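You operate a simulated robot arm through the tools that you are given. There is no shell and no other tool. Be economical: measure what you need, move in short steps, check, and stop when the job is done.

You are at the controls of a simulated robot arm. One attempt, no reset.

Task
Stick the cream label on the glued insole, roll it on at FIRM and hang it to dry.
Fine: label on the heel; crank the bed through and back; upper pegs.

It is judged by the outcome, as a careful person would: the job done as asked, and still so three seconds after it is handed in. It fails if anything else is knocked over, pushed out of place, dropped, spilled or broken.

Robot
A 7-joint arm with a two-finger parallel gripper, fixed in place. Base frame: the origin is at the foot of the arm, x ahead of it, y to its left, z up. Readings come in m, rad, newtons and seconds.
With the tool pointing down near the work surface it reaches from about 0.46 to 0.92 m from the base axis. Its first joint turns from -2.007 to 2.007 rad. Payload 3.91 kg.
The TCP is the grasp point between the finger pads, 0.03 m short of the fingertips. In the tool frame z runs along the fingers and y along their closing line. The gripper opens to 0.11 m. The fingers are 0.02 m wide and 0.01 m thick; the gripper's body (0.048 by 0.112 m) begins 0.055 m behind the TCP.
Orientation is that of the tool frame in the base frame, as [roll, pitch, yaw] about the fixed x, y, z axes, in that order (R = Rz(yaw) Ry(pitch) Rx(roll)). With the fingers straight down and closing along the base's y, the tool's x points along the base's -x, its y along +y and its z along -z.

Tools
- The arm moves only by the tool step_arm. Its argument "deltas" is a list of rows, each a list of 7 numbers: the shift along the tool's x, y, z in units of 400 mm (1.0 is 400 mm), then the turn, a rotation vector about the tool's x, y, z in units of 120 degrees (1.0 is 120 degrees), then the gripper command, from -1 (shut) to 1 (fully open), values between in proportion. In form: [[tx, ty, tz, ax, ay, az, grip], ...]. A call has 1 to 20 rows; each row is the pose to reach, as a shift and turn from the pose commanded when the call began, along the tool's axes at that moment. A call with a number of a shift or a turn outside -1 to 1 is refused whole. Rows are played at 5 a second. More than 0.05 m and 0.15 rad between two rows, or a gripper value outside its range, and nothing of the call is played. A pose out of reach is approached as far as the arm can. The call stops where the force on the tool passes 90 N (or 10 N more than at its start, if that is more) or the arm is blocked; 0.2 s more then pass. Each finger travels about 0.153 m/s and halts on what it meets, pressing with about 45 N; the grip force reading is that of the motor and also rises with nothing between the fingers. The clock runs only during rows and for 0.2 s after the last one: add rows that repeat a pose to give the fingers time. It gives the time, the measured TCP pose, the force on the tool (base axes), the opening and the grip force at its end, in the units of the frame above (readings bear some noise), with the torque about the TCP (base axes, N m) and any sound that the robot's microphone picked up, and new pictures: "show" is both (left out), scene, wrist or none.
- Cameras (640 x 400 px; columns grow to the right, rows downward): "scene" is fixed at [0.4068, -0.6411, 1.6042]; the picture's right is [0.94, -0.34, 0.00], its down [-0.11, -0.32, -0.94] and it looks along [0.32, 0.89, -0.34] (base axes); focal length 350 px, centre (320, 200). "wrist" rides on the gripper at [0.072, 0.017, -0.103] in the tool frame; the picture's right is [-0.23, 0.97, 0.00], its down [-0.76, -0.18, -0.62] and it looks along [-0.61, -0.14, 0.78] (tool axes); focal length 222 px, centre (320, 200).
- lift_body(by): slides the trunk up (or, below 0, down) by that many m; the arm rides with it, the base frame stays. It gives what a move gives, with no picture.
- probe_pixels(camera, pixels): for up to 12 pixels [column, row] of the newest picture of that camera ("zoom" is the newest enlarged one), the place [x, y, z] in the base frame of the surface seen there, good to about 0.003 m, but the place of the scene camera against the robot may be out by one fixed shift of up to 0.018 m in any direction. It takes no simulated time.
- enlarge(camera, box): a new picture of the part [left, top, right, bottom] of that camera's present view, enlarged. It takes no simulated time.
- close_job(): hands the job in; it is judged then, once.

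Keep the steps short. Do not move on a guess: measure, check each grasp and each placing, and mend mistakes. In all there are 80 turns and 200 pictures (those below and enlarged ones count). Leave the gripper open and the arm clear of the work at the hand-in unless told otherwise, and finish with a single line.

The tools are called as a command line: name --pt "numbers of a row" for each row, then --argument value for the rest, lists and objects as JSON in quotes. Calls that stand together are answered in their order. step_arm: Moves the arm, as the interface text tells. Its arguments: {"type":"object","properties":{"deltas":{"type":"array","items":{"type":"array","items":{"type":"number"}}},"show":{"type":"string","enum":["both","scene","wrist","none"]}},"required":["deltas"]} The other tools are called the same way: lift_body (by) slides the trunk up or down; probe_pixels (camera, pixels) gives the place of the surface under pixels of a picture; enlarge (camera, box) takes an enlarged picture of a part of a camera's view; close_job () hands the job in.

At the start:

```text
time_s: 0.0
position: [0.4211, 0.2136, 1.5081]
orientation: [3.141, -0.001, 3.141]
ft_force: [-0.7, -0.9, -0.5]
wrist_torque: [0.01, -0.01, -0.02]
grip_width: 0.11
grip_force: 0.0
trunk travel left (down, up): [-0.875, 0.115]
```

scene: 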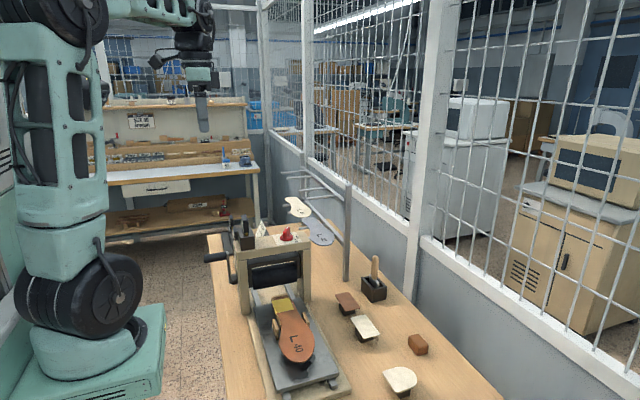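
wrist: 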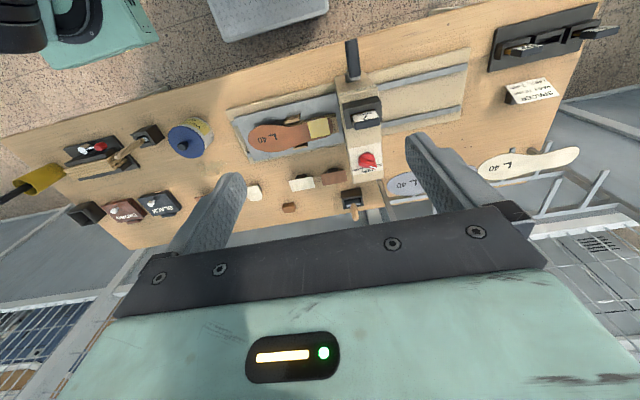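

I see a bench with a roller press, an insole on the bed, labels and pegs. First I enlarge the views to identify the parts.

enlarge --camera "scene" --box '[190, 200, 350, 300]'

enlarge --camera "scene" --box '[240, 280, 450, 400]'

enlarge --camera "wrist" --box '[220, 60, 400, 220]'

enlarge --camera "wrist" --box '[380, 0, 640, 240]'

enlarge --camera "wrist" --box '[0, 100, 240, 250]'

```text
4.00 times, centred on (270, 250) of scene
```

zoom: 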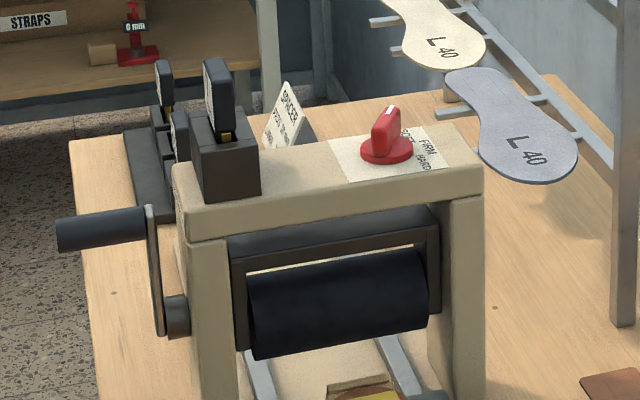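

```text
3.05 times, centred on (345, 340) of scene
```

zoom: 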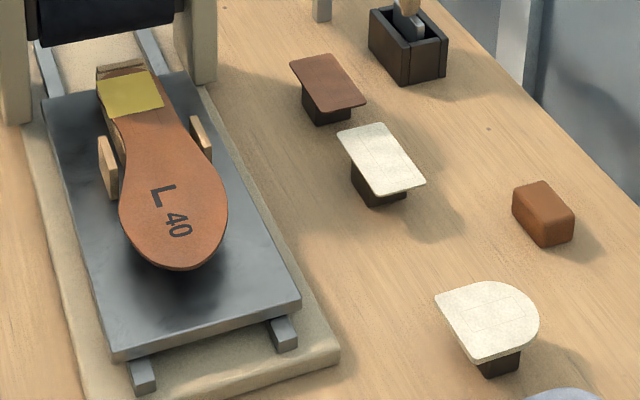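

```text
2.50 times, centred on (310, 140) of wrist
```

zoom: 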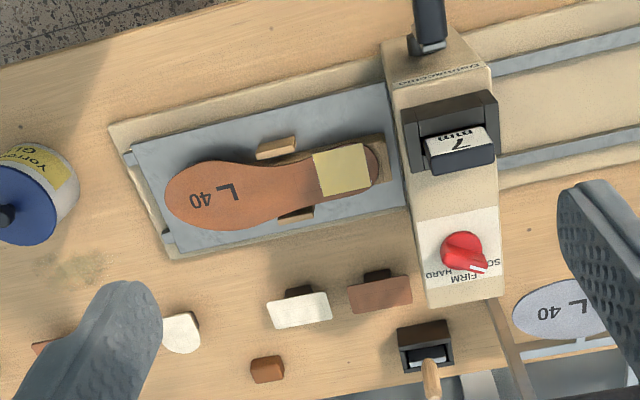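

```text
1.67 times, centred on (510, 120) of wrist
```

zoom: 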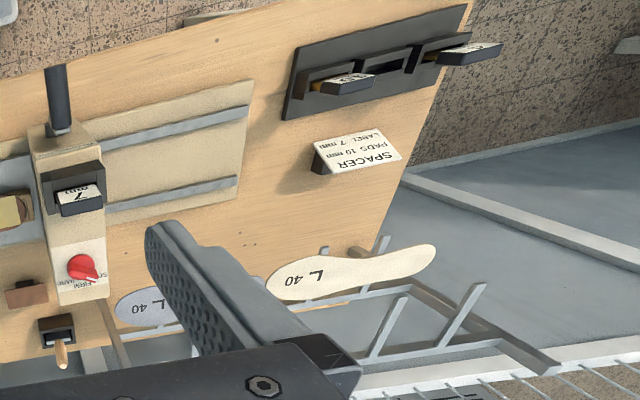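

```text
2.67 times, centred on (120, 175) of wrist
```

zoom: 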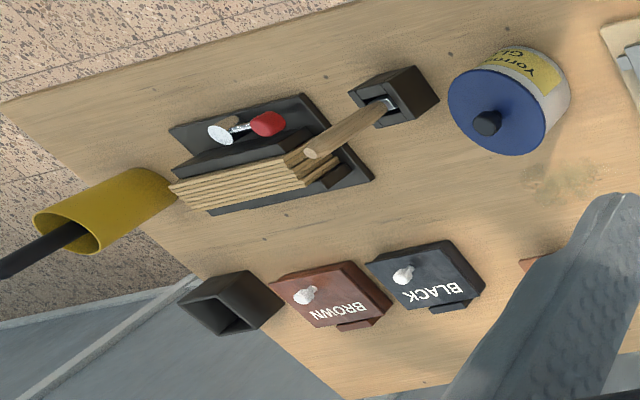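

I probe key spots in the wrist view (calibrated to the robot): insole toe (250,135), glue patch (319,127), labels, knob (367,160), crank (352,60), spacer and hung insoles.

probe_pixels --camera "wrist" --pixels '[[252, 137], [308, 122], [328, 117], [312, 138], [331, 134], [370, 130], [303, 184], [332, 178], [289, 207], [367, 158], [352, 60], [255, 193]]'

probe_pixels --camera "wrist" --pixels '[[355, 80], [365, 117], [394, 185], [550, 160], [600, 175], [565, 188], [543, 215], [560, 225], [353, 203], [262, 110], [242, 155], [465, 100]]'

enlarge --camera "scene" --box '[265, 160, 365, 290]'

```text
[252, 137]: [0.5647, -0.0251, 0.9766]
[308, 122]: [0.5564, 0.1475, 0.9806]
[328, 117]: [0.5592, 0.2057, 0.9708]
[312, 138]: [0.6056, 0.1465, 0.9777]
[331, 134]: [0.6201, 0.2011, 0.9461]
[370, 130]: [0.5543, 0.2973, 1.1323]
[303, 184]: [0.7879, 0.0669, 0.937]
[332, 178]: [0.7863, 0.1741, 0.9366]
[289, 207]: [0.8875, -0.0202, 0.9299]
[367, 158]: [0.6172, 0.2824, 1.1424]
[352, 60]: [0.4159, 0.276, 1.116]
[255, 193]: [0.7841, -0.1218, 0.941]
```

```text
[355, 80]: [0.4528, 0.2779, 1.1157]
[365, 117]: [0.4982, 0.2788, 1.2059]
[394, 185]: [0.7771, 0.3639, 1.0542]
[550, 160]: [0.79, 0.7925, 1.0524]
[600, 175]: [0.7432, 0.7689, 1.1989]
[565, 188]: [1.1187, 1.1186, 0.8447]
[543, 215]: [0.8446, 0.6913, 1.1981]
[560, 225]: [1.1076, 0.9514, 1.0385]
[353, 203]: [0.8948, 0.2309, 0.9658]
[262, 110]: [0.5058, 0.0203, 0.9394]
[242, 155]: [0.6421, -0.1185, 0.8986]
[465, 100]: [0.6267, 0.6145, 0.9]
```

```text
3.08 times, centred on (315, 225) of scene
```

zoom: 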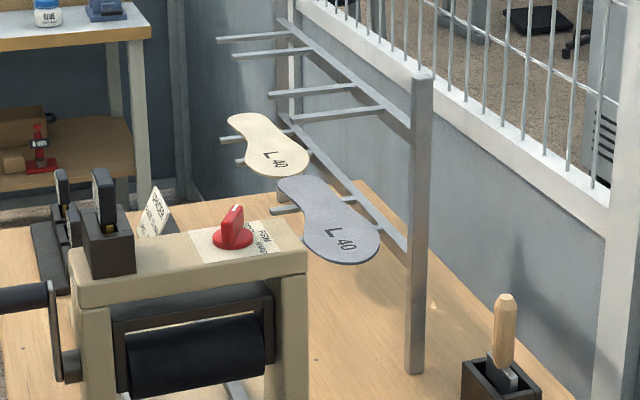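

The rack pegs, knob and spacer need a sharper look before anything moves.

enlarge --camera "wrist" --box '[335, 90, 415, 180]'

enlarge --camera "scene" --box '[340, 300, 440, 400]'

enlarge --camera "scene" --box '[265, 160, 375, 260]'

```text
4.44 times, centred on (375, 135) of wrist
```

zoom: 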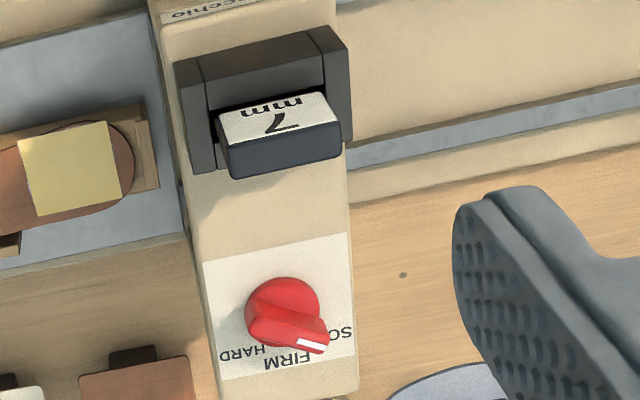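

```text
4.00 times, centred on (390, 350) of scene
```

zoom: 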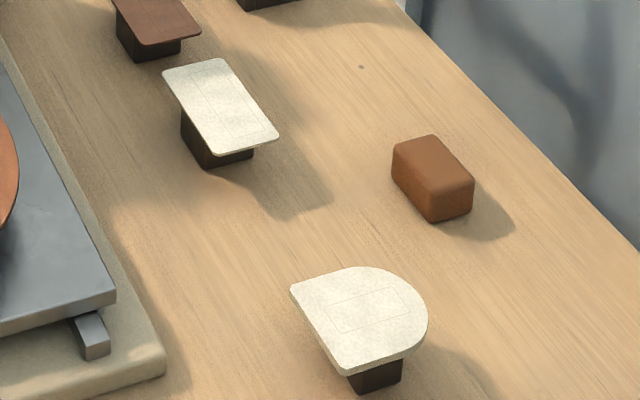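

```text
4.00 times, centred on (320, 210) of scene
```

zoom: 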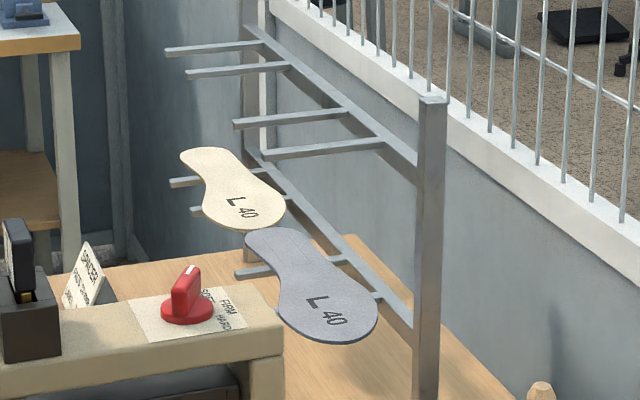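

The 7 mm spacer is fitted (the sign says LABEL 7 mm). The knob's white mark seems to sit at SOFT, so it has to be turned. I move to look at the knob from closer, staying above the spacer top at z 1.21.

step_arm --pt "-0.035 0.039 0.087 0 0 0 1" --pt "-0.07 0.078 0.173 0 0 0 1" --pt "-0.106 0.116 0.26 0 0 0 1" --pt "-0.141 0.155 0.347 0 0 0 1" --pt "-0.176 0.194 0.433 0 0 0 1" --pt "-0.2125 0.2325 0.52 0 0 0 1"

```text
time_s: 1.4
position: [0.5051, 0.3059, 1.2991]
orientation: [3.141, 0.0, 3.14]
ft_force: [-0.7, -0.6, -0.5]
wrist_torque: [-0.01, -0.02, -0.01]
grip_width: 0.11
grip_force: 0.0
trunk travel left (down, up): [-0.875, 0.115]
```

scene: 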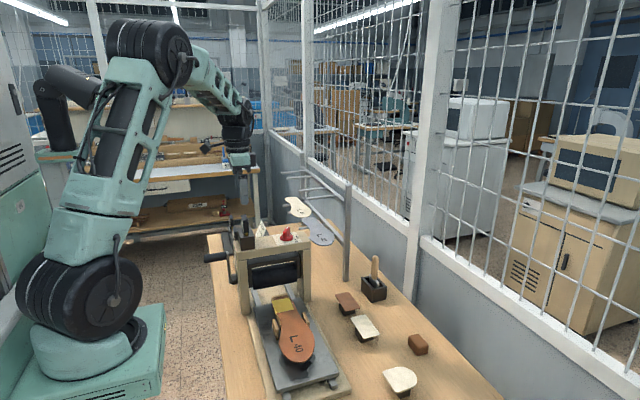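
wrist: 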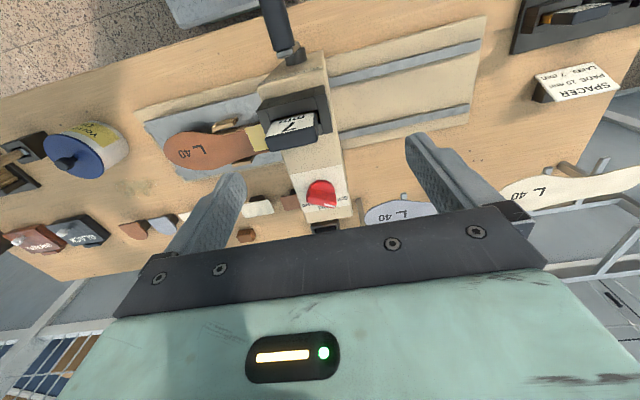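

enlarge --camera "wrist" --box '[280, 160, 360, 230]'

enlarge --camera "scene" --box '[255, 215, 315, 255]'

```text
5.71 times, centred on (320, 195) of wrist
```

zoom: 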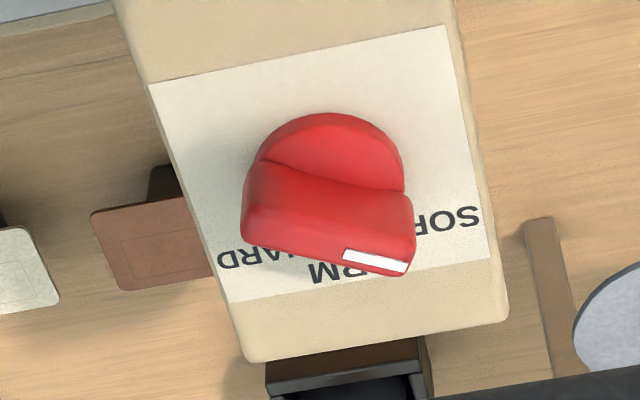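

```text
10.00 times, centred on (285, 235) of scene
```

zoom: 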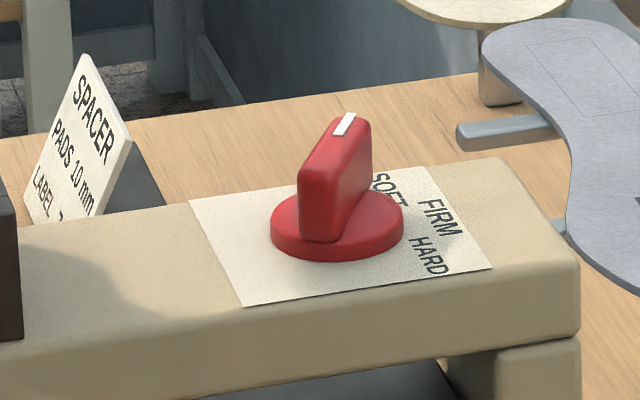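

The mark points roughly along +y, toward SOFT. I measure the fin ends and the printed words.

probe_pixels --camera "zoom" --pixels '[[340, 125], [345, 128]]'

enlarge --camera "wrist" --box '[280, 160, 360, 230]'

probe_pixels --camera "zoom" --pixels '[[250, 242], [400, 270], [350, 255], [300, 250], [260, 190], [400, 210], [330, 120], [450, 220], [330, 272], [242, 260], [200, 100], [400, 60]]'

```text
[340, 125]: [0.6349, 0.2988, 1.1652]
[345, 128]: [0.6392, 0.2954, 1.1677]
```

```text
5.71 times, centred on (320, 195) of wrist
```

zoom: 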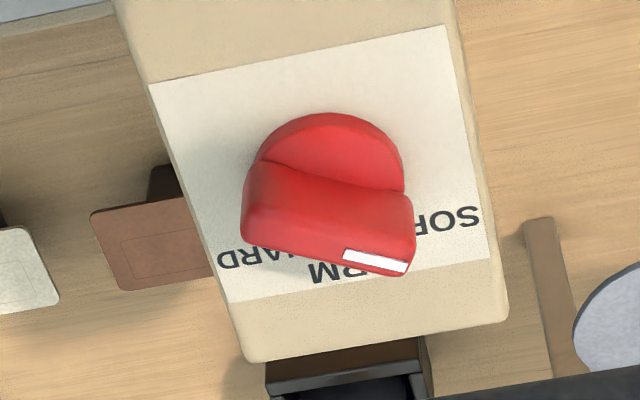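

```text
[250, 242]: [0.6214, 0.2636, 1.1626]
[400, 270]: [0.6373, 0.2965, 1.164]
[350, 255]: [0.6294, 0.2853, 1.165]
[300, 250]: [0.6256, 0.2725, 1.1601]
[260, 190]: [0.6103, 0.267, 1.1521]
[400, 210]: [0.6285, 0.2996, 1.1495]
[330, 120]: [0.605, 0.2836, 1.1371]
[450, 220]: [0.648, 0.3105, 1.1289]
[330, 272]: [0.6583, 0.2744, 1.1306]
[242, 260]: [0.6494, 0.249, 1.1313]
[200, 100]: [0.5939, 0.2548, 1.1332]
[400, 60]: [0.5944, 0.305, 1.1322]
```

Pointer angle is about 64° from +x toward +y (SOFT). FIRM lies along +x. I move above the knob at (0.628, 0.281) and turn the gripper 64° so the fingers straddle the fin, then check.

step_arm --pt "-0.0384 -0.0078 0.0153 0 0 -0.0667 1" --pt "-0.0769 -0.0156 0.0306 0 0 -0.1333 1" --pt "-0.1153 -0.0234 0.0459 0 0 -0.2 1" --pt "-0.1538 -0.0312 0.0612 0 0 -0.2667 1" --pt "-0.1922 -0.039 0.0766 0 0 -0.3333 1" --pt "-0.2306 -0.0469 0.0919 0 0 -0.4 0.5" --pt "-0.2691 -0.0547 0.1072 0 0 -0.4667 0" --pt "-0.3075 -0.0625 0.1225 0 0 -0.5333 -0.3"

```text
time_s: 3.2
position: [0.6284, 0.2822, 1.2518]
orientation: [3.141, 0.0, -2.02]
ft_force: [-0.3, -0.3, 0.3]
wrist_torque: [0.02, 0.0, 0.01]
grip_width: 0.0387
grip_force: 0.1
trunk travel left (down, up): [-0.875, 0.115]
```

scene: 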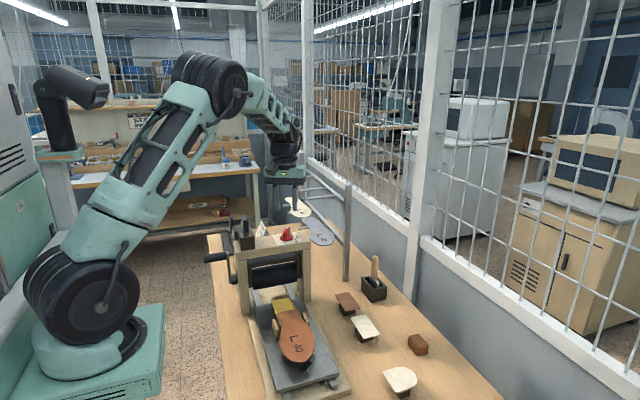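
wrist: 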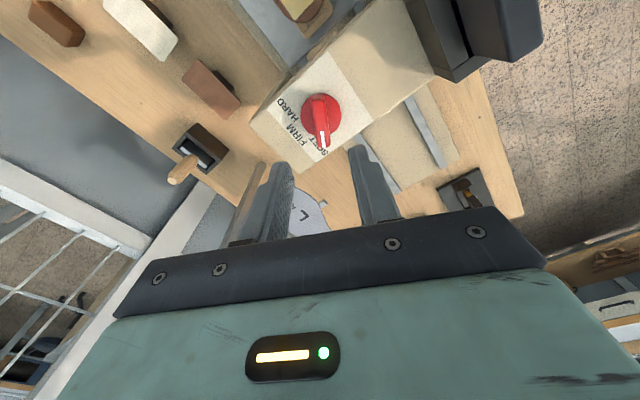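

I zoom on the knob to verify its centre.

enlarge --camera "wrist" --box '[270, 75, 370, 165]'

probe_pixels --camera "wrist" --pixels '[[317, 98], [318, 110], [320, 125], [322, 140], [322, 145], [305, 115], [338, 115]]'

```text
4.44 times, centred on (320, 120) of wrist
```

zoom: 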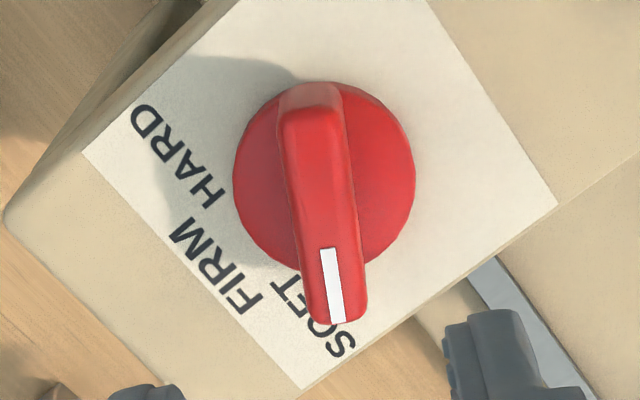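

```text
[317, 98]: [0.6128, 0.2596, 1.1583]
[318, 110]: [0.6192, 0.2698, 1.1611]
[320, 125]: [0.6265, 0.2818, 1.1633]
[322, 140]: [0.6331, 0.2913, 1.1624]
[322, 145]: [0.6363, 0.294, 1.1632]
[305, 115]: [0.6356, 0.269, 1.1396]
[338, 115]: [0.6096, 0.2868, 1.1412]
```

The fin's centre is (0.6245, 0.279), direction about 56°. I correct the yaw, drop to z 1.174 (tips just above the disc) and close.

step_arm --pt "0.011 0.006 0.05 0 0 0.06 -0.3" --pt "0.011 0.006 0.12 0 0 0.06 -0.3" --pt "0.011 0.006 0.195 0 0 0.06 -0.3" --pt "0.011 0.006 0.195 0 0 0.06 -1" --pt "0.011 0.006 0.195 0 0 0.06 -1"

```text
time_s: 4.4
position: [0.6237, 0.2795, 1.1723]
orientation: [-3.141, 0.002, -2.153]
ft_force: [3.1, -0.5, 4.0]
wrist_torque: [0.67, -0.47, 0.09]
grip_width: 0.0126
grip_force: 45.3
trunk travel left (down, up): [-0.875, 0.115]
```

scene: 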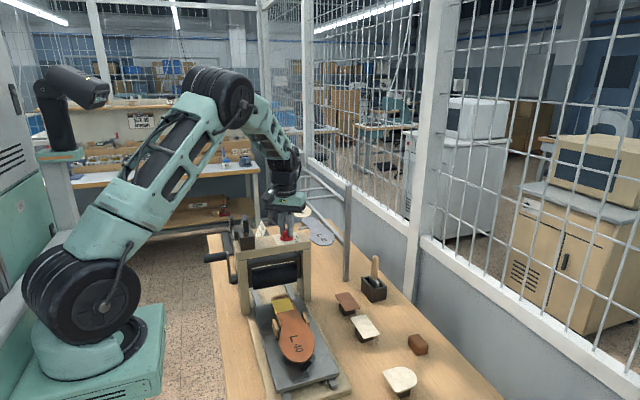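
wrist: 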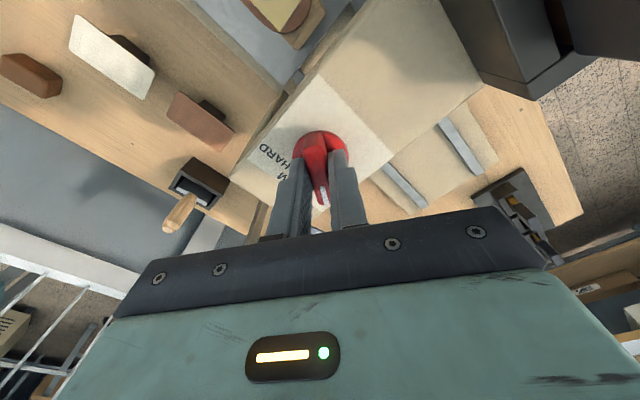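

Gripped, 12.6 mm wide. Now turn 56.6° clockwise from above to FIRM.

step_arm --pt "0 0 0 0 0 0.059 -1" --pt "0 0 0 0 0 0.118 -1" --pt "0 0 0 0 0 0.177 -1" --pt "0 0 0 0 0 0.236 -1" --pt "0 0 0 0 0 0.295 -1" --pt "0 0 0 0 0 0.354 -1" --pt "0 0 0 0 0 0.413 -1" --pt "0 0 0 0 0 0.472 -1"

```text
time_s: 6.2
position: [0.6241, 0.2798, 1.1726]
orientation: [3.14, 0.0, 3.142]
ft_force: [-2.0, 13.2, 2.8]
wrist_torque: [0.08, 0.99, 0.02]
grip_width: 0.0128
grip_force: 45.4
trunk travel left (down, up): [-0.875, 0.115]
```

scene: 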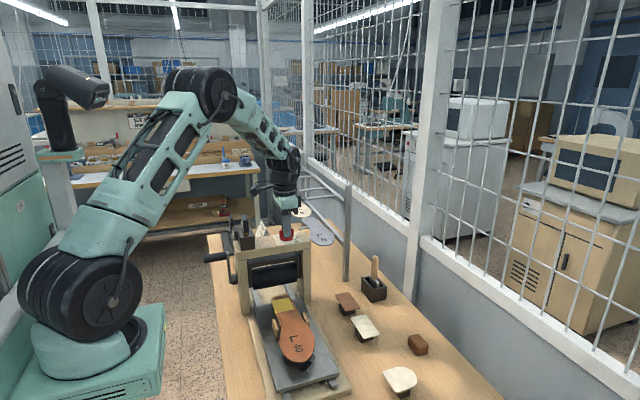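
wrist: 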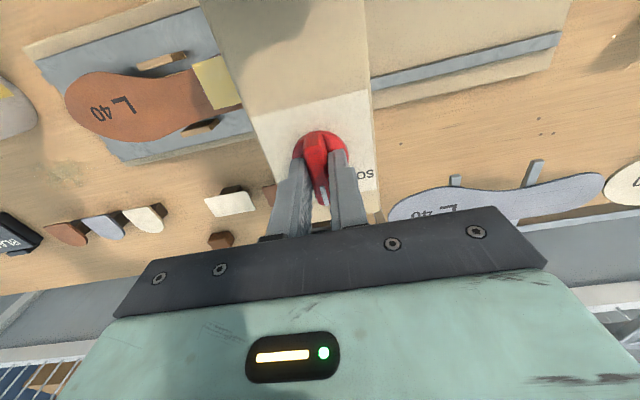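

Turned to along +x. I let go, rise 0.14 m and look.

step_arm --pt "0 0 0 0 0 0 -0.3" --pt "0 0 0 0 0 0 -0.3" --pt "0 0 -0.1 0 0 0 -0.3" --pt "0 0 -0.2 0 0 0 -0.3" --pt "0 0 -0.3 0 0 0 0.2" --pt "0.05 0 -0.375 0 0 0 0.3"

enlarge --camera "scene" --box '[255, 215, 315, 255]'

enlarge --camera "wrist" --box '[270, 75, 390, 185]'

```text
time_s: 7.6
position: [0.6055, 0.2784, 1.3226]
orientation: [3.141, -0.001, -3.14]
ft_force: [-0.3, 0.1, -0.3]
wrist_torque: [0.0, 0.03, -0.01]
grip_width: 0.0714
grip_force: 0.0
trunk travel left (down, up): [-0.875, 0.115]
```

scene: 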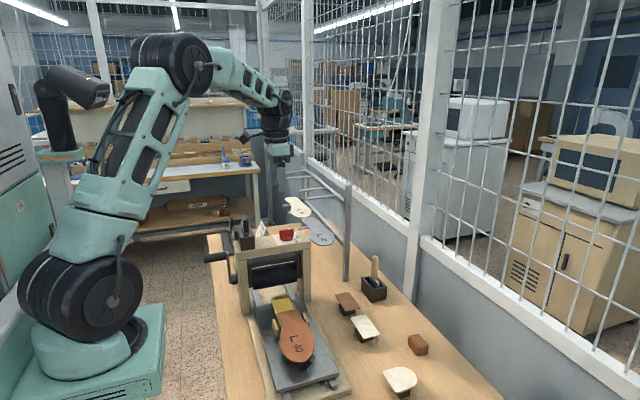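
wrist: 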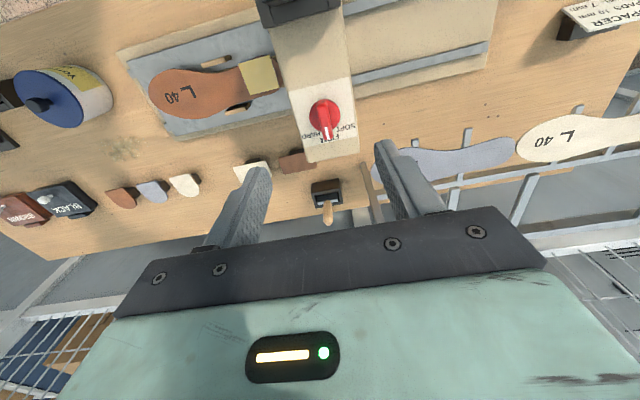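

```text
10.00 times, centred on (285, 235) of scene
```

zoom: 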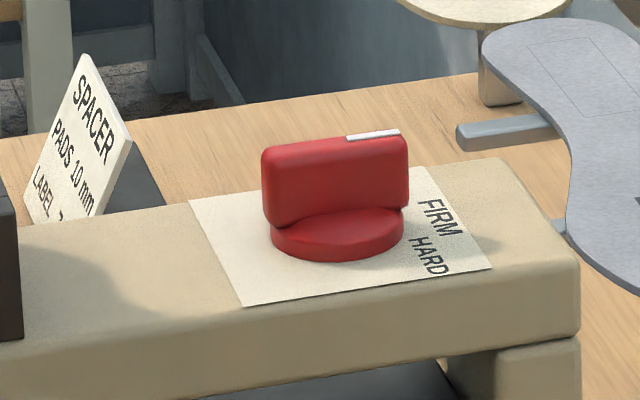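

```text
3.64 times, centred on (330, 130) of wrist
```

zoom: 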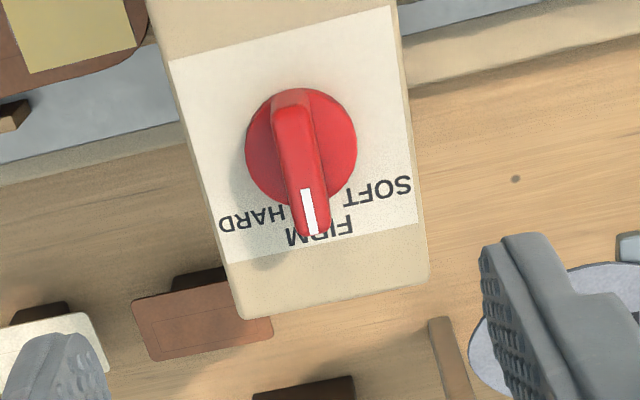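

The knob points at FIRM. Next I move left of the press and down to look at the labels around (0.79, 0.09).

step_arm --pt "-0.03 -0.1 0 0 0 0 0.6" --pt "-0.06 -0.2 0 0 0 0 0.6" --pt "-0.09 -0.3 0 0 0 0 0.6" --pt "-0.1075 -0.39 0.08 0 0 0 0.6" --pt "-0.1075 -0.39 0.19 0 0 0 0.6" --pt "-0.1075 -0.39 0.3 0 0 0 0.6" --pt "-0.1075 -0.39 0.4 0 0 0 0.6" --pt "-0.1075 -0.39 0.475 0 0 0 0.6"

```text
time_s: 9.4
position: [0.647, 0.1223, 1.1329]
orientation: [-3.14, -0.001, -3.14]
ft_force: [-0.1, -0.1, 0.4]
wrist_torque: [0.01, 0.01, 0.03]
grip_width: 0.0879
grip_force: 0.1
trunk travel left (down, up): [-0.875, 0.115]
```

scene: 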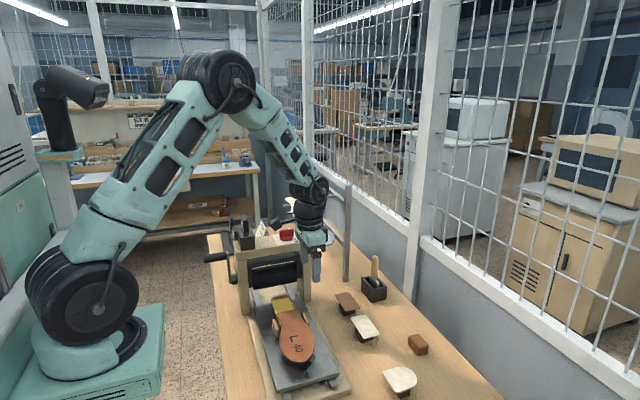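
wrist: 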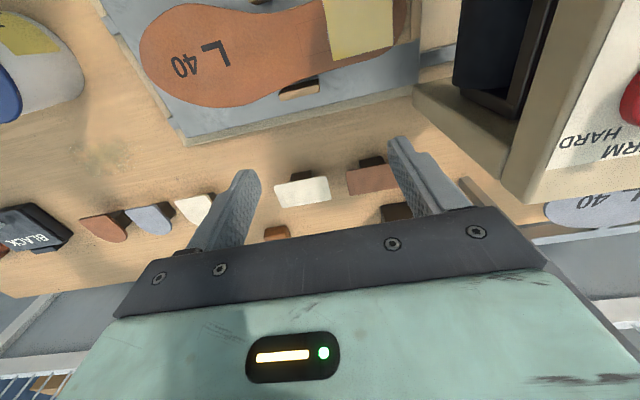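

I zoom on the cream label (302,190) and on the heel with its glue patch (365,25), and probe corners.

enlarge --camera "wrist" --box '[255, 150, 415, 250]'

probe_pixels --camera "zoom" --pixels '[[84, 145], [290, 112], [102, 230], [296, 195], [190, 170], [190, 100], [150, 100], [220, 95], [250, 260], [20, 160]]'

enlarge --camera "wrist" --box '[260, 0, 440, 112]'

probe_pixels --camera "wrist" --pixels '[[326, 5], [390, 3], [335, 57], [391, 46], [360, 30], [400, 30], [410, 20], [300, 90], [315, 60], [280, 70], [406, 42], [215, 100]]'

```text
4.00 times, centred on (335, 200) of wrist
```

zoom: 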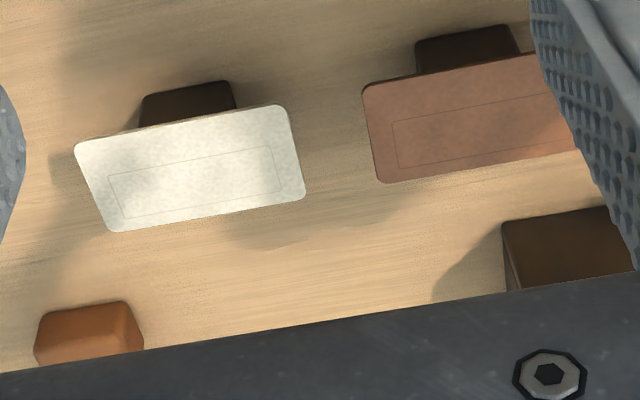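

```text
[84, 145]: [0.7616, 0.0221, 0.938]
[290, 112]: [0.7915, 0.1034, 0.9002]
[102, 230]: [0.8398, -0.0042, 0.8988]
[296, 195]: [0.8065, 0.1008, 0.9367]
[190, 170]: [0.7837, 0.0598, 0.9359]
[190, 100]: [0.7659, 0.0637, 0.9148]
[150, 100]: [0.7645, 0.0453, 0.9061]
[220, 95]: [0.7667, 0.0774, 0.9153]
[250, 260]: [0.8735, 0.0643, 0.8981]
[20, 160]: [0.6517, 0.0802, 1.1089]
```

```text
3.56 times, centred on (350, 56) of wrist
```

zoom: 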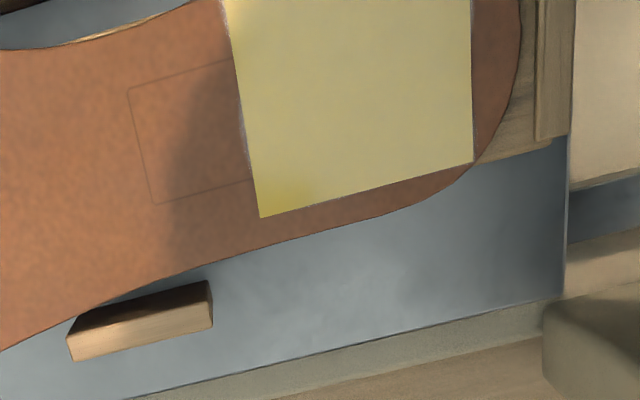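

```text
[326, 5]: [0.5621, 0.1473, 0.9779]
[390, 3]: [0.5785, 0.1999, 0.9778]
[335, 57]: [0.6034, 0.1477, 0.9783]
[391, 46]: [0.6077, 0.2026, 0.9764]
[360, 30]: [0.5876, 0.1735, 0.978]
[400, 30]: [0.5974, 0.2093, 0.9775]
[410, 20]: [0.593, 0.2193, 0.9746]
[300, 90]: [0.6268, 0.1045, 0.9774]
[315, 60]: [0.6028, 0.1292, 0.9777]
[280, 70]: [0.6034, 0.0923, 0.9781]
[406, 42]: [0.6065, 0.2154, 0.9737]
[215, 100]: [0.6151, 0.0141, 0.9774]
```

The label's about 45 x 80 mm, centred near (0.784, 0.0615), top z 0.937, on a small stand; the glue patch is centred at (0.580, 0.1755), surface z 0.978. The label's long side already runs along the insole. I'll grip it across its 45 mm width (along x) by turning the gripper 90° with the camera on the -y side.

step_arm --pt "-0.03 -0.014 0 0 0 -0.068 0.6" --pt "-0.062 -0.028 0 0 0 -0.136 0.6" --pt "-0.093 -0.042 0 0 0 -0.205 0.6" --pt "-0.125 -0.055 0 0 0 -0.273 0.6" --pt "-0.156 -0.069 0.02 0 0 -0.341 0.6" --pt "-0.187 -0.083 0.05 0 0 -0.409 0.6" --pt "-0.218 -0.097 0.09 0 0 -0.477 0.6" --pt "-0.249 -0.111 0.13 0 0 -0.545 0.6" --pt "-0.28 -0.125 0.17 0 0 -0.614 0.6" --pt "-0.311 -0.139 0.21 0 0 -0.682 0.4" --pt "-0.3425 -0.1525 0.2575 0 0 -0.75 0.4"

```text
time_s: 11.8
position: [0.7849, 0.0617, 1.0301]
orientation: [-3.141, 0.0, -1.567]
ft_force: [-0.4, 0.4, -0.3]
wrist_torque: [-0.01, -0.03, 0.03]
grip_width: 0.0771
grip_force: 0.0
trunk travel left (down, up): [-0.875, 0.115]
```

scene: 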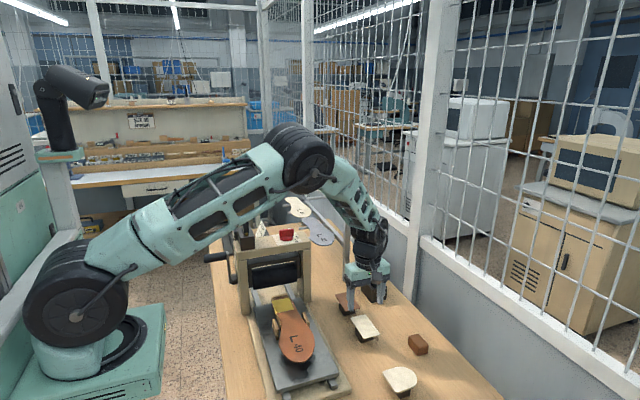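
wrist: 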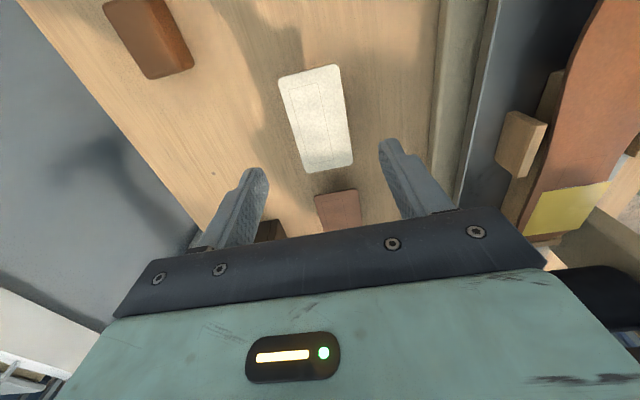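

Now I probe the label's edges in this closer view.

probe_pixels --camera "wrist" --pixels '[[282, 84], [336, 68], [306, 168], [351, 160], [294, 125], [344, 115], [310, 74], [330, 166], [316, 120]]'

enlarge --camera "wrist" --box '[250, 50, 400, 190]'

```text
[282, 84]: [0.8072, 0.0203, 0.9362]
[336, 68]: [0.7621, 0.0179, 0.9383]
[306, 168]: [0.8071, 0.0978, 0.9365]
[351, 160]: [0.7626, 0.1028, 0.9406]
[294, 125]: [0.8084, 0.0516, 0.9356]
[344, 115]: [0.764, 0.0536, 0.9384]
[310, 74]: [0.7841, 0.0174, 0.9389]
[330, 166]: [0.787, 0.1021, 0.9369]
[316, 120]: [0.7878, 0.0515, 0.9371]
```

```text
2.86 times, centred on (325, 120) of wrist
```

zoom: 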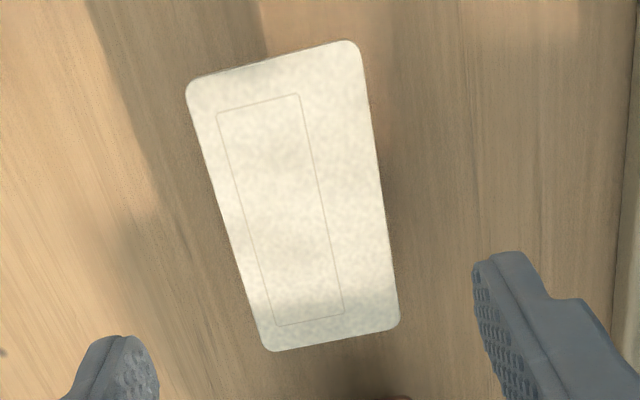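

Label spans x 0.762–0.808, y 0.017–0.102, top z 0.9375. I drop to z 0.961 so the tips reach only a few mm below it, then close.

step_arm --pt "0.004 0 0.06 0 0 0 0.3" --pt "0.004 0 0.12 0 0 0 0.3" --pt "0.004 0 0.1725 0 0 0 0.3" --pt "0.004 0 0.1725 0 0 0 -0.3" --pt "0.004 0 0.1725 0 0 0 -0.3"

enlarge --camera "scene" --box '[330, 260, 430, 350]'

```text
time_s: 13.0
position: [0.7857, 0.0591, 0.9608]
orientation: [-3.141, 0.0, -1.57]
ft_force: [-0.3, -0.1, 0.2]
wrist_torque: [-0.01, 0.0, 0.0]
grip_width: 0.0472
grip_force: 45.0
trunk travel left (down, up): [-0.875, 0.115]
```

scene: 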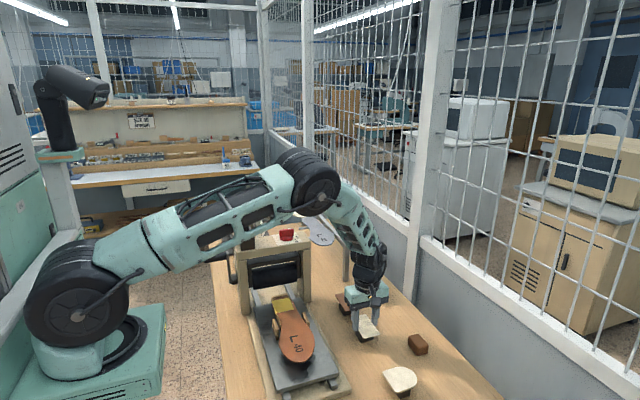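
wrist: 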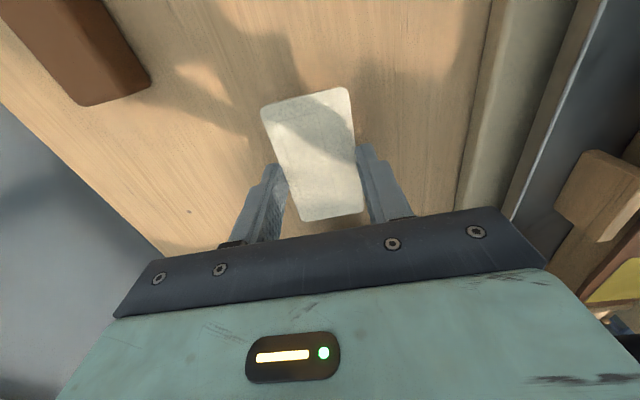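

```text
4.44 times, centred on (380, 305) of scene
```

zoom: 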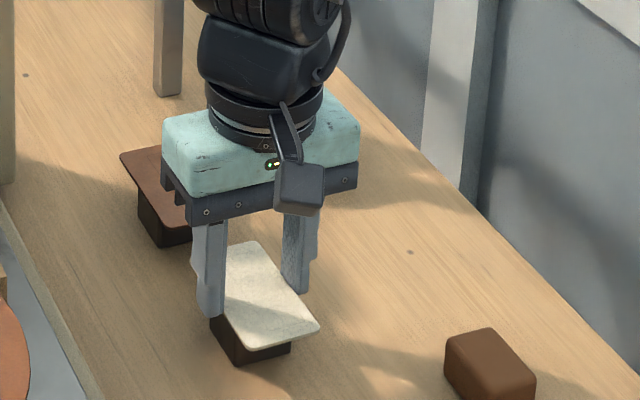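

Holding at 47 mm. I lift 0.08 m and check that only the label rises.

step_arm --pt "0 0 -0.05 0 0 0 -0.4" --pt "0 0 -0.125 0 0 0 -0.4" --pt "0 0 -0.2 0 0 0 -0.4" --pt "0 0 -0.275 0 0 0 -0.4"

enlarge --camera "scene" --box '[320, 220, 430, 350]'

```text
time_s: 14.0
position: [0.7837, 0.06, 1.0723]
orientation: [3.141, 0.0, -1.568]
ft_force: [0.5, 0.9, -0.8]
wrist_torque: [0.0, 0.05, -0.01]
grip_width: 0.0474
grip_force: 45.0
trunk travel left (down, up): [-0.875, 0.115]
```

scene: 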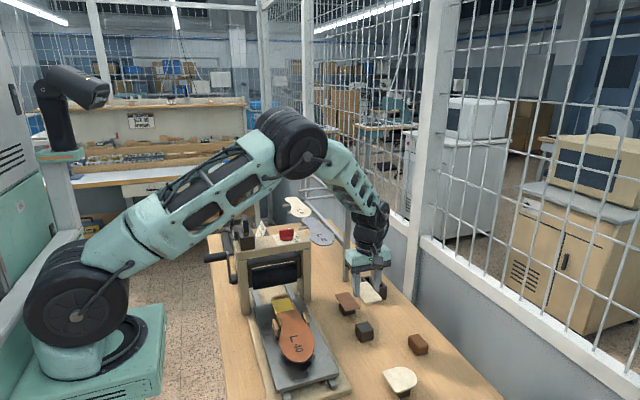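
wrist: 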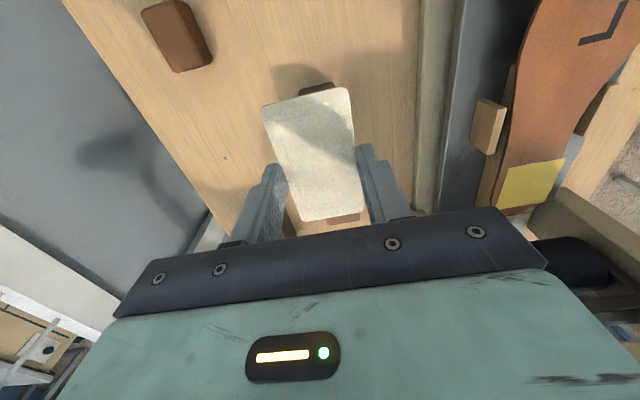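

```text
3.08 times, centred on (375, 285) of scene
```

zoom: 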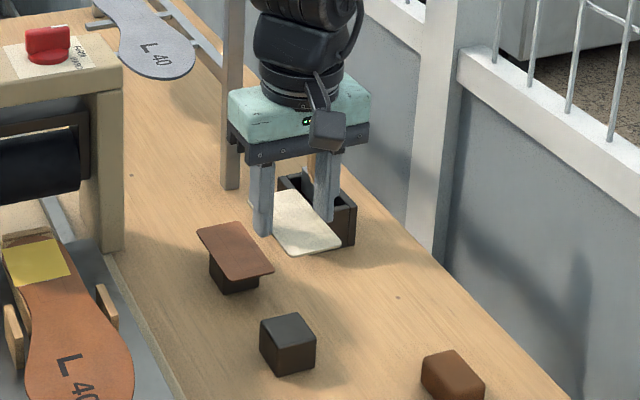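

The label is held alone and level; the stand stayed. Before approaching I check the roller's front and the beam's front in the scene view, plus known references for the camera's shift.

probe_pixels --camera "scene" --pixels '[[275, 278], [262, 285], [290, 280], [275, 264], [270, 251], [241, 290], [305, 280], [287, 234], [283, 305], [295, 355], [280, 296], [322, 376]]'

enlarge --camera "scene" --box '[225, 220, 345, 320]'

probe_pixels --camera "wrist" --pixels '[[515, 166], [565, 160], [505, 205], [545, 185], [535, 170], [502, 160], [488, 110]]'

```text
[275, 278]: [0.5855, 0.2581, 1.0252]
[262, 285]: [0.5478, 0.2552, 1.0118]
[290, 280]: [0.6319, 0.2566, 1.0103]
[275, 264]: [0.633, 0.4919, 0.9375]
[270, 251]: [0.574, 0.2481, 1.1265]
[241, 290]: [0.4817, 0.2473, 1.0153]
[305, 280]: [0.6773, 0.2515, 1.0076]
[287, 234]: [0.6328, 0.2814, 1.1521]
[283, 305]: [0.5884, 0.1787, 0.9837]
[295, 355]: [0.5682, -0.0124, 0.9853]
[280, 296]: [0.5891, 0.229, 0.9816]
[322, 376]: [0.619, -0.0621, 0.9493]
```

```text
4.00 times, centred on (285, 270) of scene
```

zoom: 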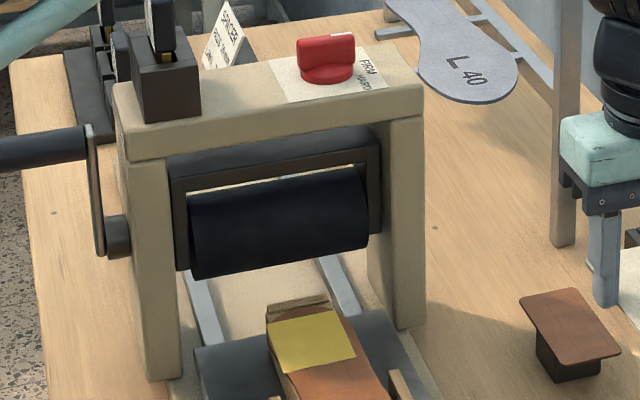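

```text
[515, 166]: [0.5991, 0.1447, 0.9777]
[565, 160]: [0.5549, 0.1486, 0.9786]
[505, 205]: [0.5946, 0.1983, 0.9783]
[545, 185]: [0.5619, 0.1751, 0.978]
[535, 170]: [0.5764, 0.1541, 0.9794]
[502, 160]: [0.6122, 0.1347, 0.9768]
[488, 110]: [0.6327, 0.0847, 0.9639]
```

Nothing of the press lies ahead of y 0.245, so the way is clear. I carry the label over the heel at z 1.07.

step_arm --pt "-0.045 0.086 0 0 0 0 -0.4" --pt "-0.091 0.172 0 0 0 0 -0.4" --pt "-0.136 0.258 0 0 0 0 -0.4" --pt "-0.182 0.343 0 0 0 0 -0.4" --pt "-0.227 0.429 0 0 0 0 -0.4" --pt "-0.2725 0.515 0 0 0 0 -0.4"

enlarge --camera "wrist" --box '[220, 50, 420, 230]'

enlarge --camera "scene" --box '[230, 210, 350, 330]'

```text
time_s: 15.4
position: [0.5789, 0.1684, 1.0706]
orientation: [-3.141, 0.001, -1.569]
ft_force: [1.1, 0.2, 0.2]
wrist_torque: [0.0, 0.05, 0.0]
grip_width: 0.0474
grip_force: 44.8
trunk travel left (down, up): [-0.875, 0.115]
```

scene: 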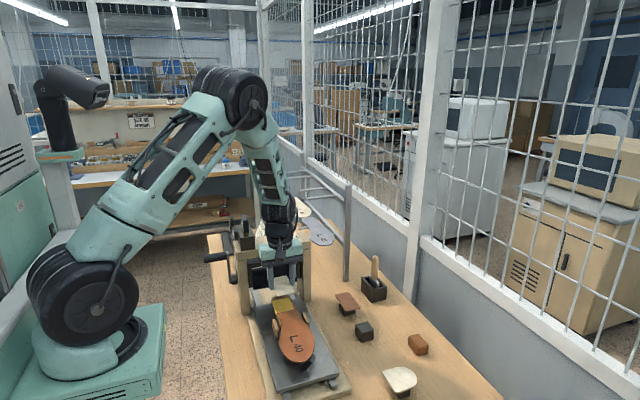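
wrist: 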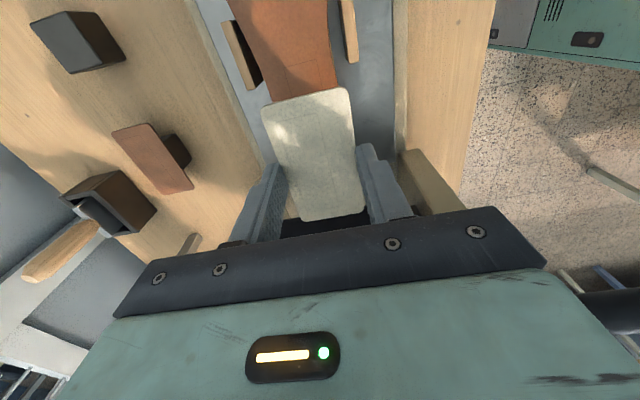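

```text
2.22 times, centred on (320, 140) of wrist
```

zoom: 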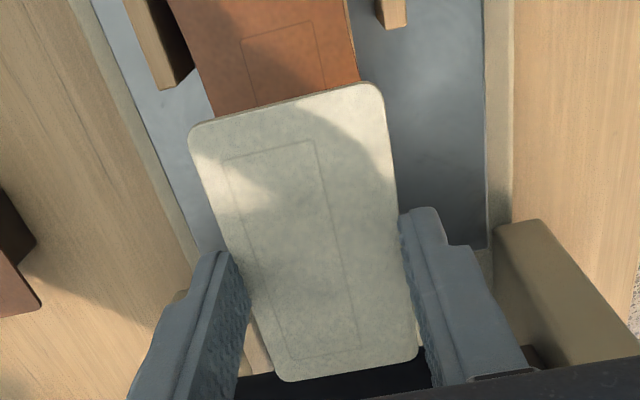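

```text
3.33 times, centred on (290, 270) of scene
```

zoom: 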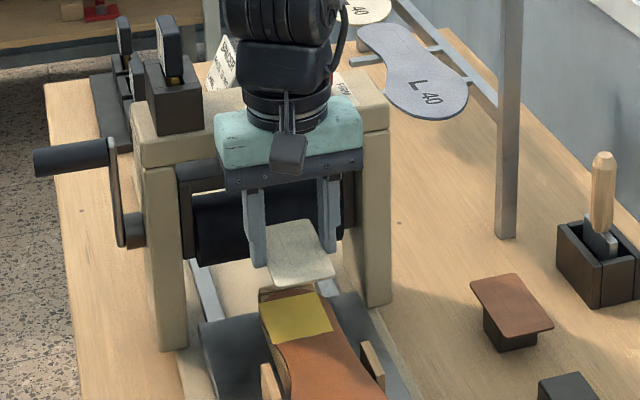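

Aligned over the heel. I lower to TCP z 1.011 (tips just above the insole) and read the force.

step_arm --pt "0 0 0.05 0 0 0 -0.4" --pt "0 0 0.1 0 0 0 -0.4" --pt "0 0 0.135 0 0 0 -0.4" --pt "0 0 0.15 0 0 0 -0.4"

enlarge --camera "wrist" --box '[220, 50, 420, 230]'

enlarge --camera "scene" --box '[250, 260, 330, 330]'

```text
time_s: 16.4
position: [0.5797, 0.1685, 1.0105]
orientation: [-3.14, 0.0, -1.57]
ft_force: [0.5, -0.3, 0.2]
wrist_torque: [0.0, -0.01, 0.03]
grip_width: 0.0471
grip_force: 45.2
trunk travel left (down, up): [-0.875, 0.115]
```

scene: 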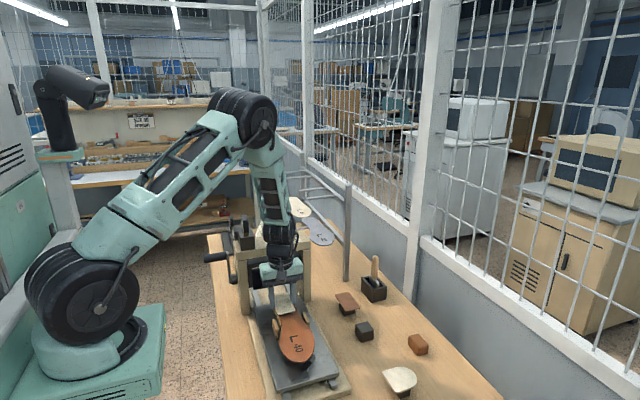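
wrist: 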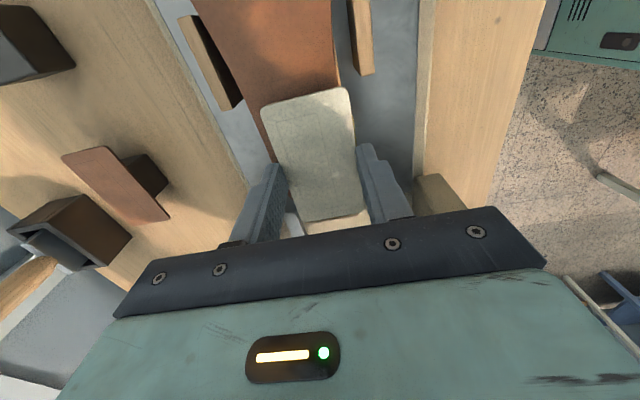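

```text
2.22 times, centred on (320, 140) of wrist
```

zoom: 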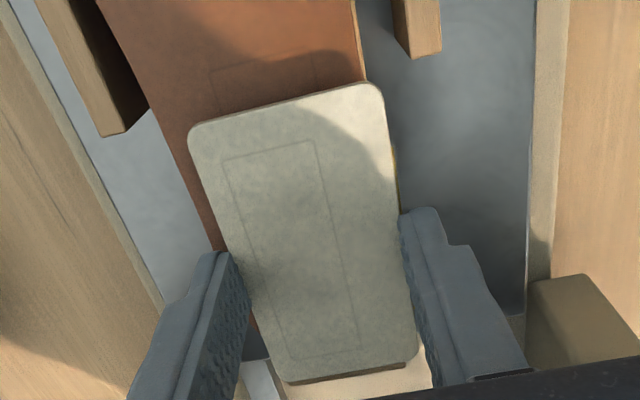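

```text
5.71 times, centred on (290, 295) of scene
```

zoom: 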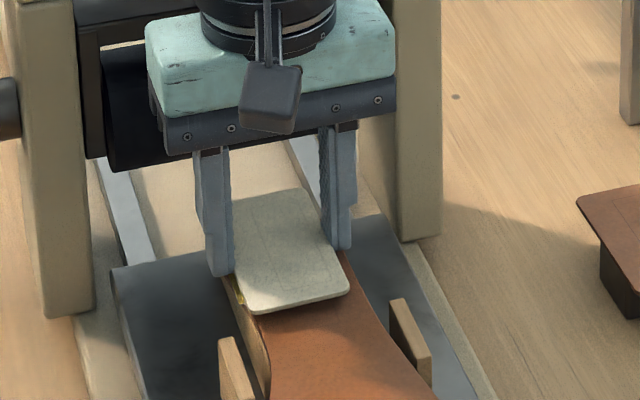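

No contact yet; the label sits centred with a bit of heel still visible at the end. I shift 3 mm toward the heel end and lower 3 mm more.

step_arm --pt "-0.0075 0 0.003 0 0 0 -0.4" --pt "-0.0075 0 0.006 0 0 0 -0.4" --pt "-0.0075 0 0.0075 0 0 0 -0.4" --show "wrist"

```text
time_s: 17.2
position: [0.5801, 0.1721, 1.0072]
orientation: [3.14, 0.0, -1.568]
ft_force: [-1.0, 0.8, 5.6]
wrist_torque: [0.06, 0.03, -0.02]
grip_width: 0.0475
grip_force: 45.4
trunk travel left (down, up): [-0.875, 0.115]
```

wrist: 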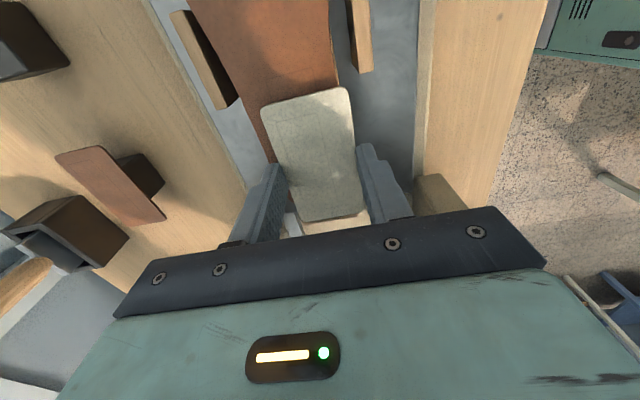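

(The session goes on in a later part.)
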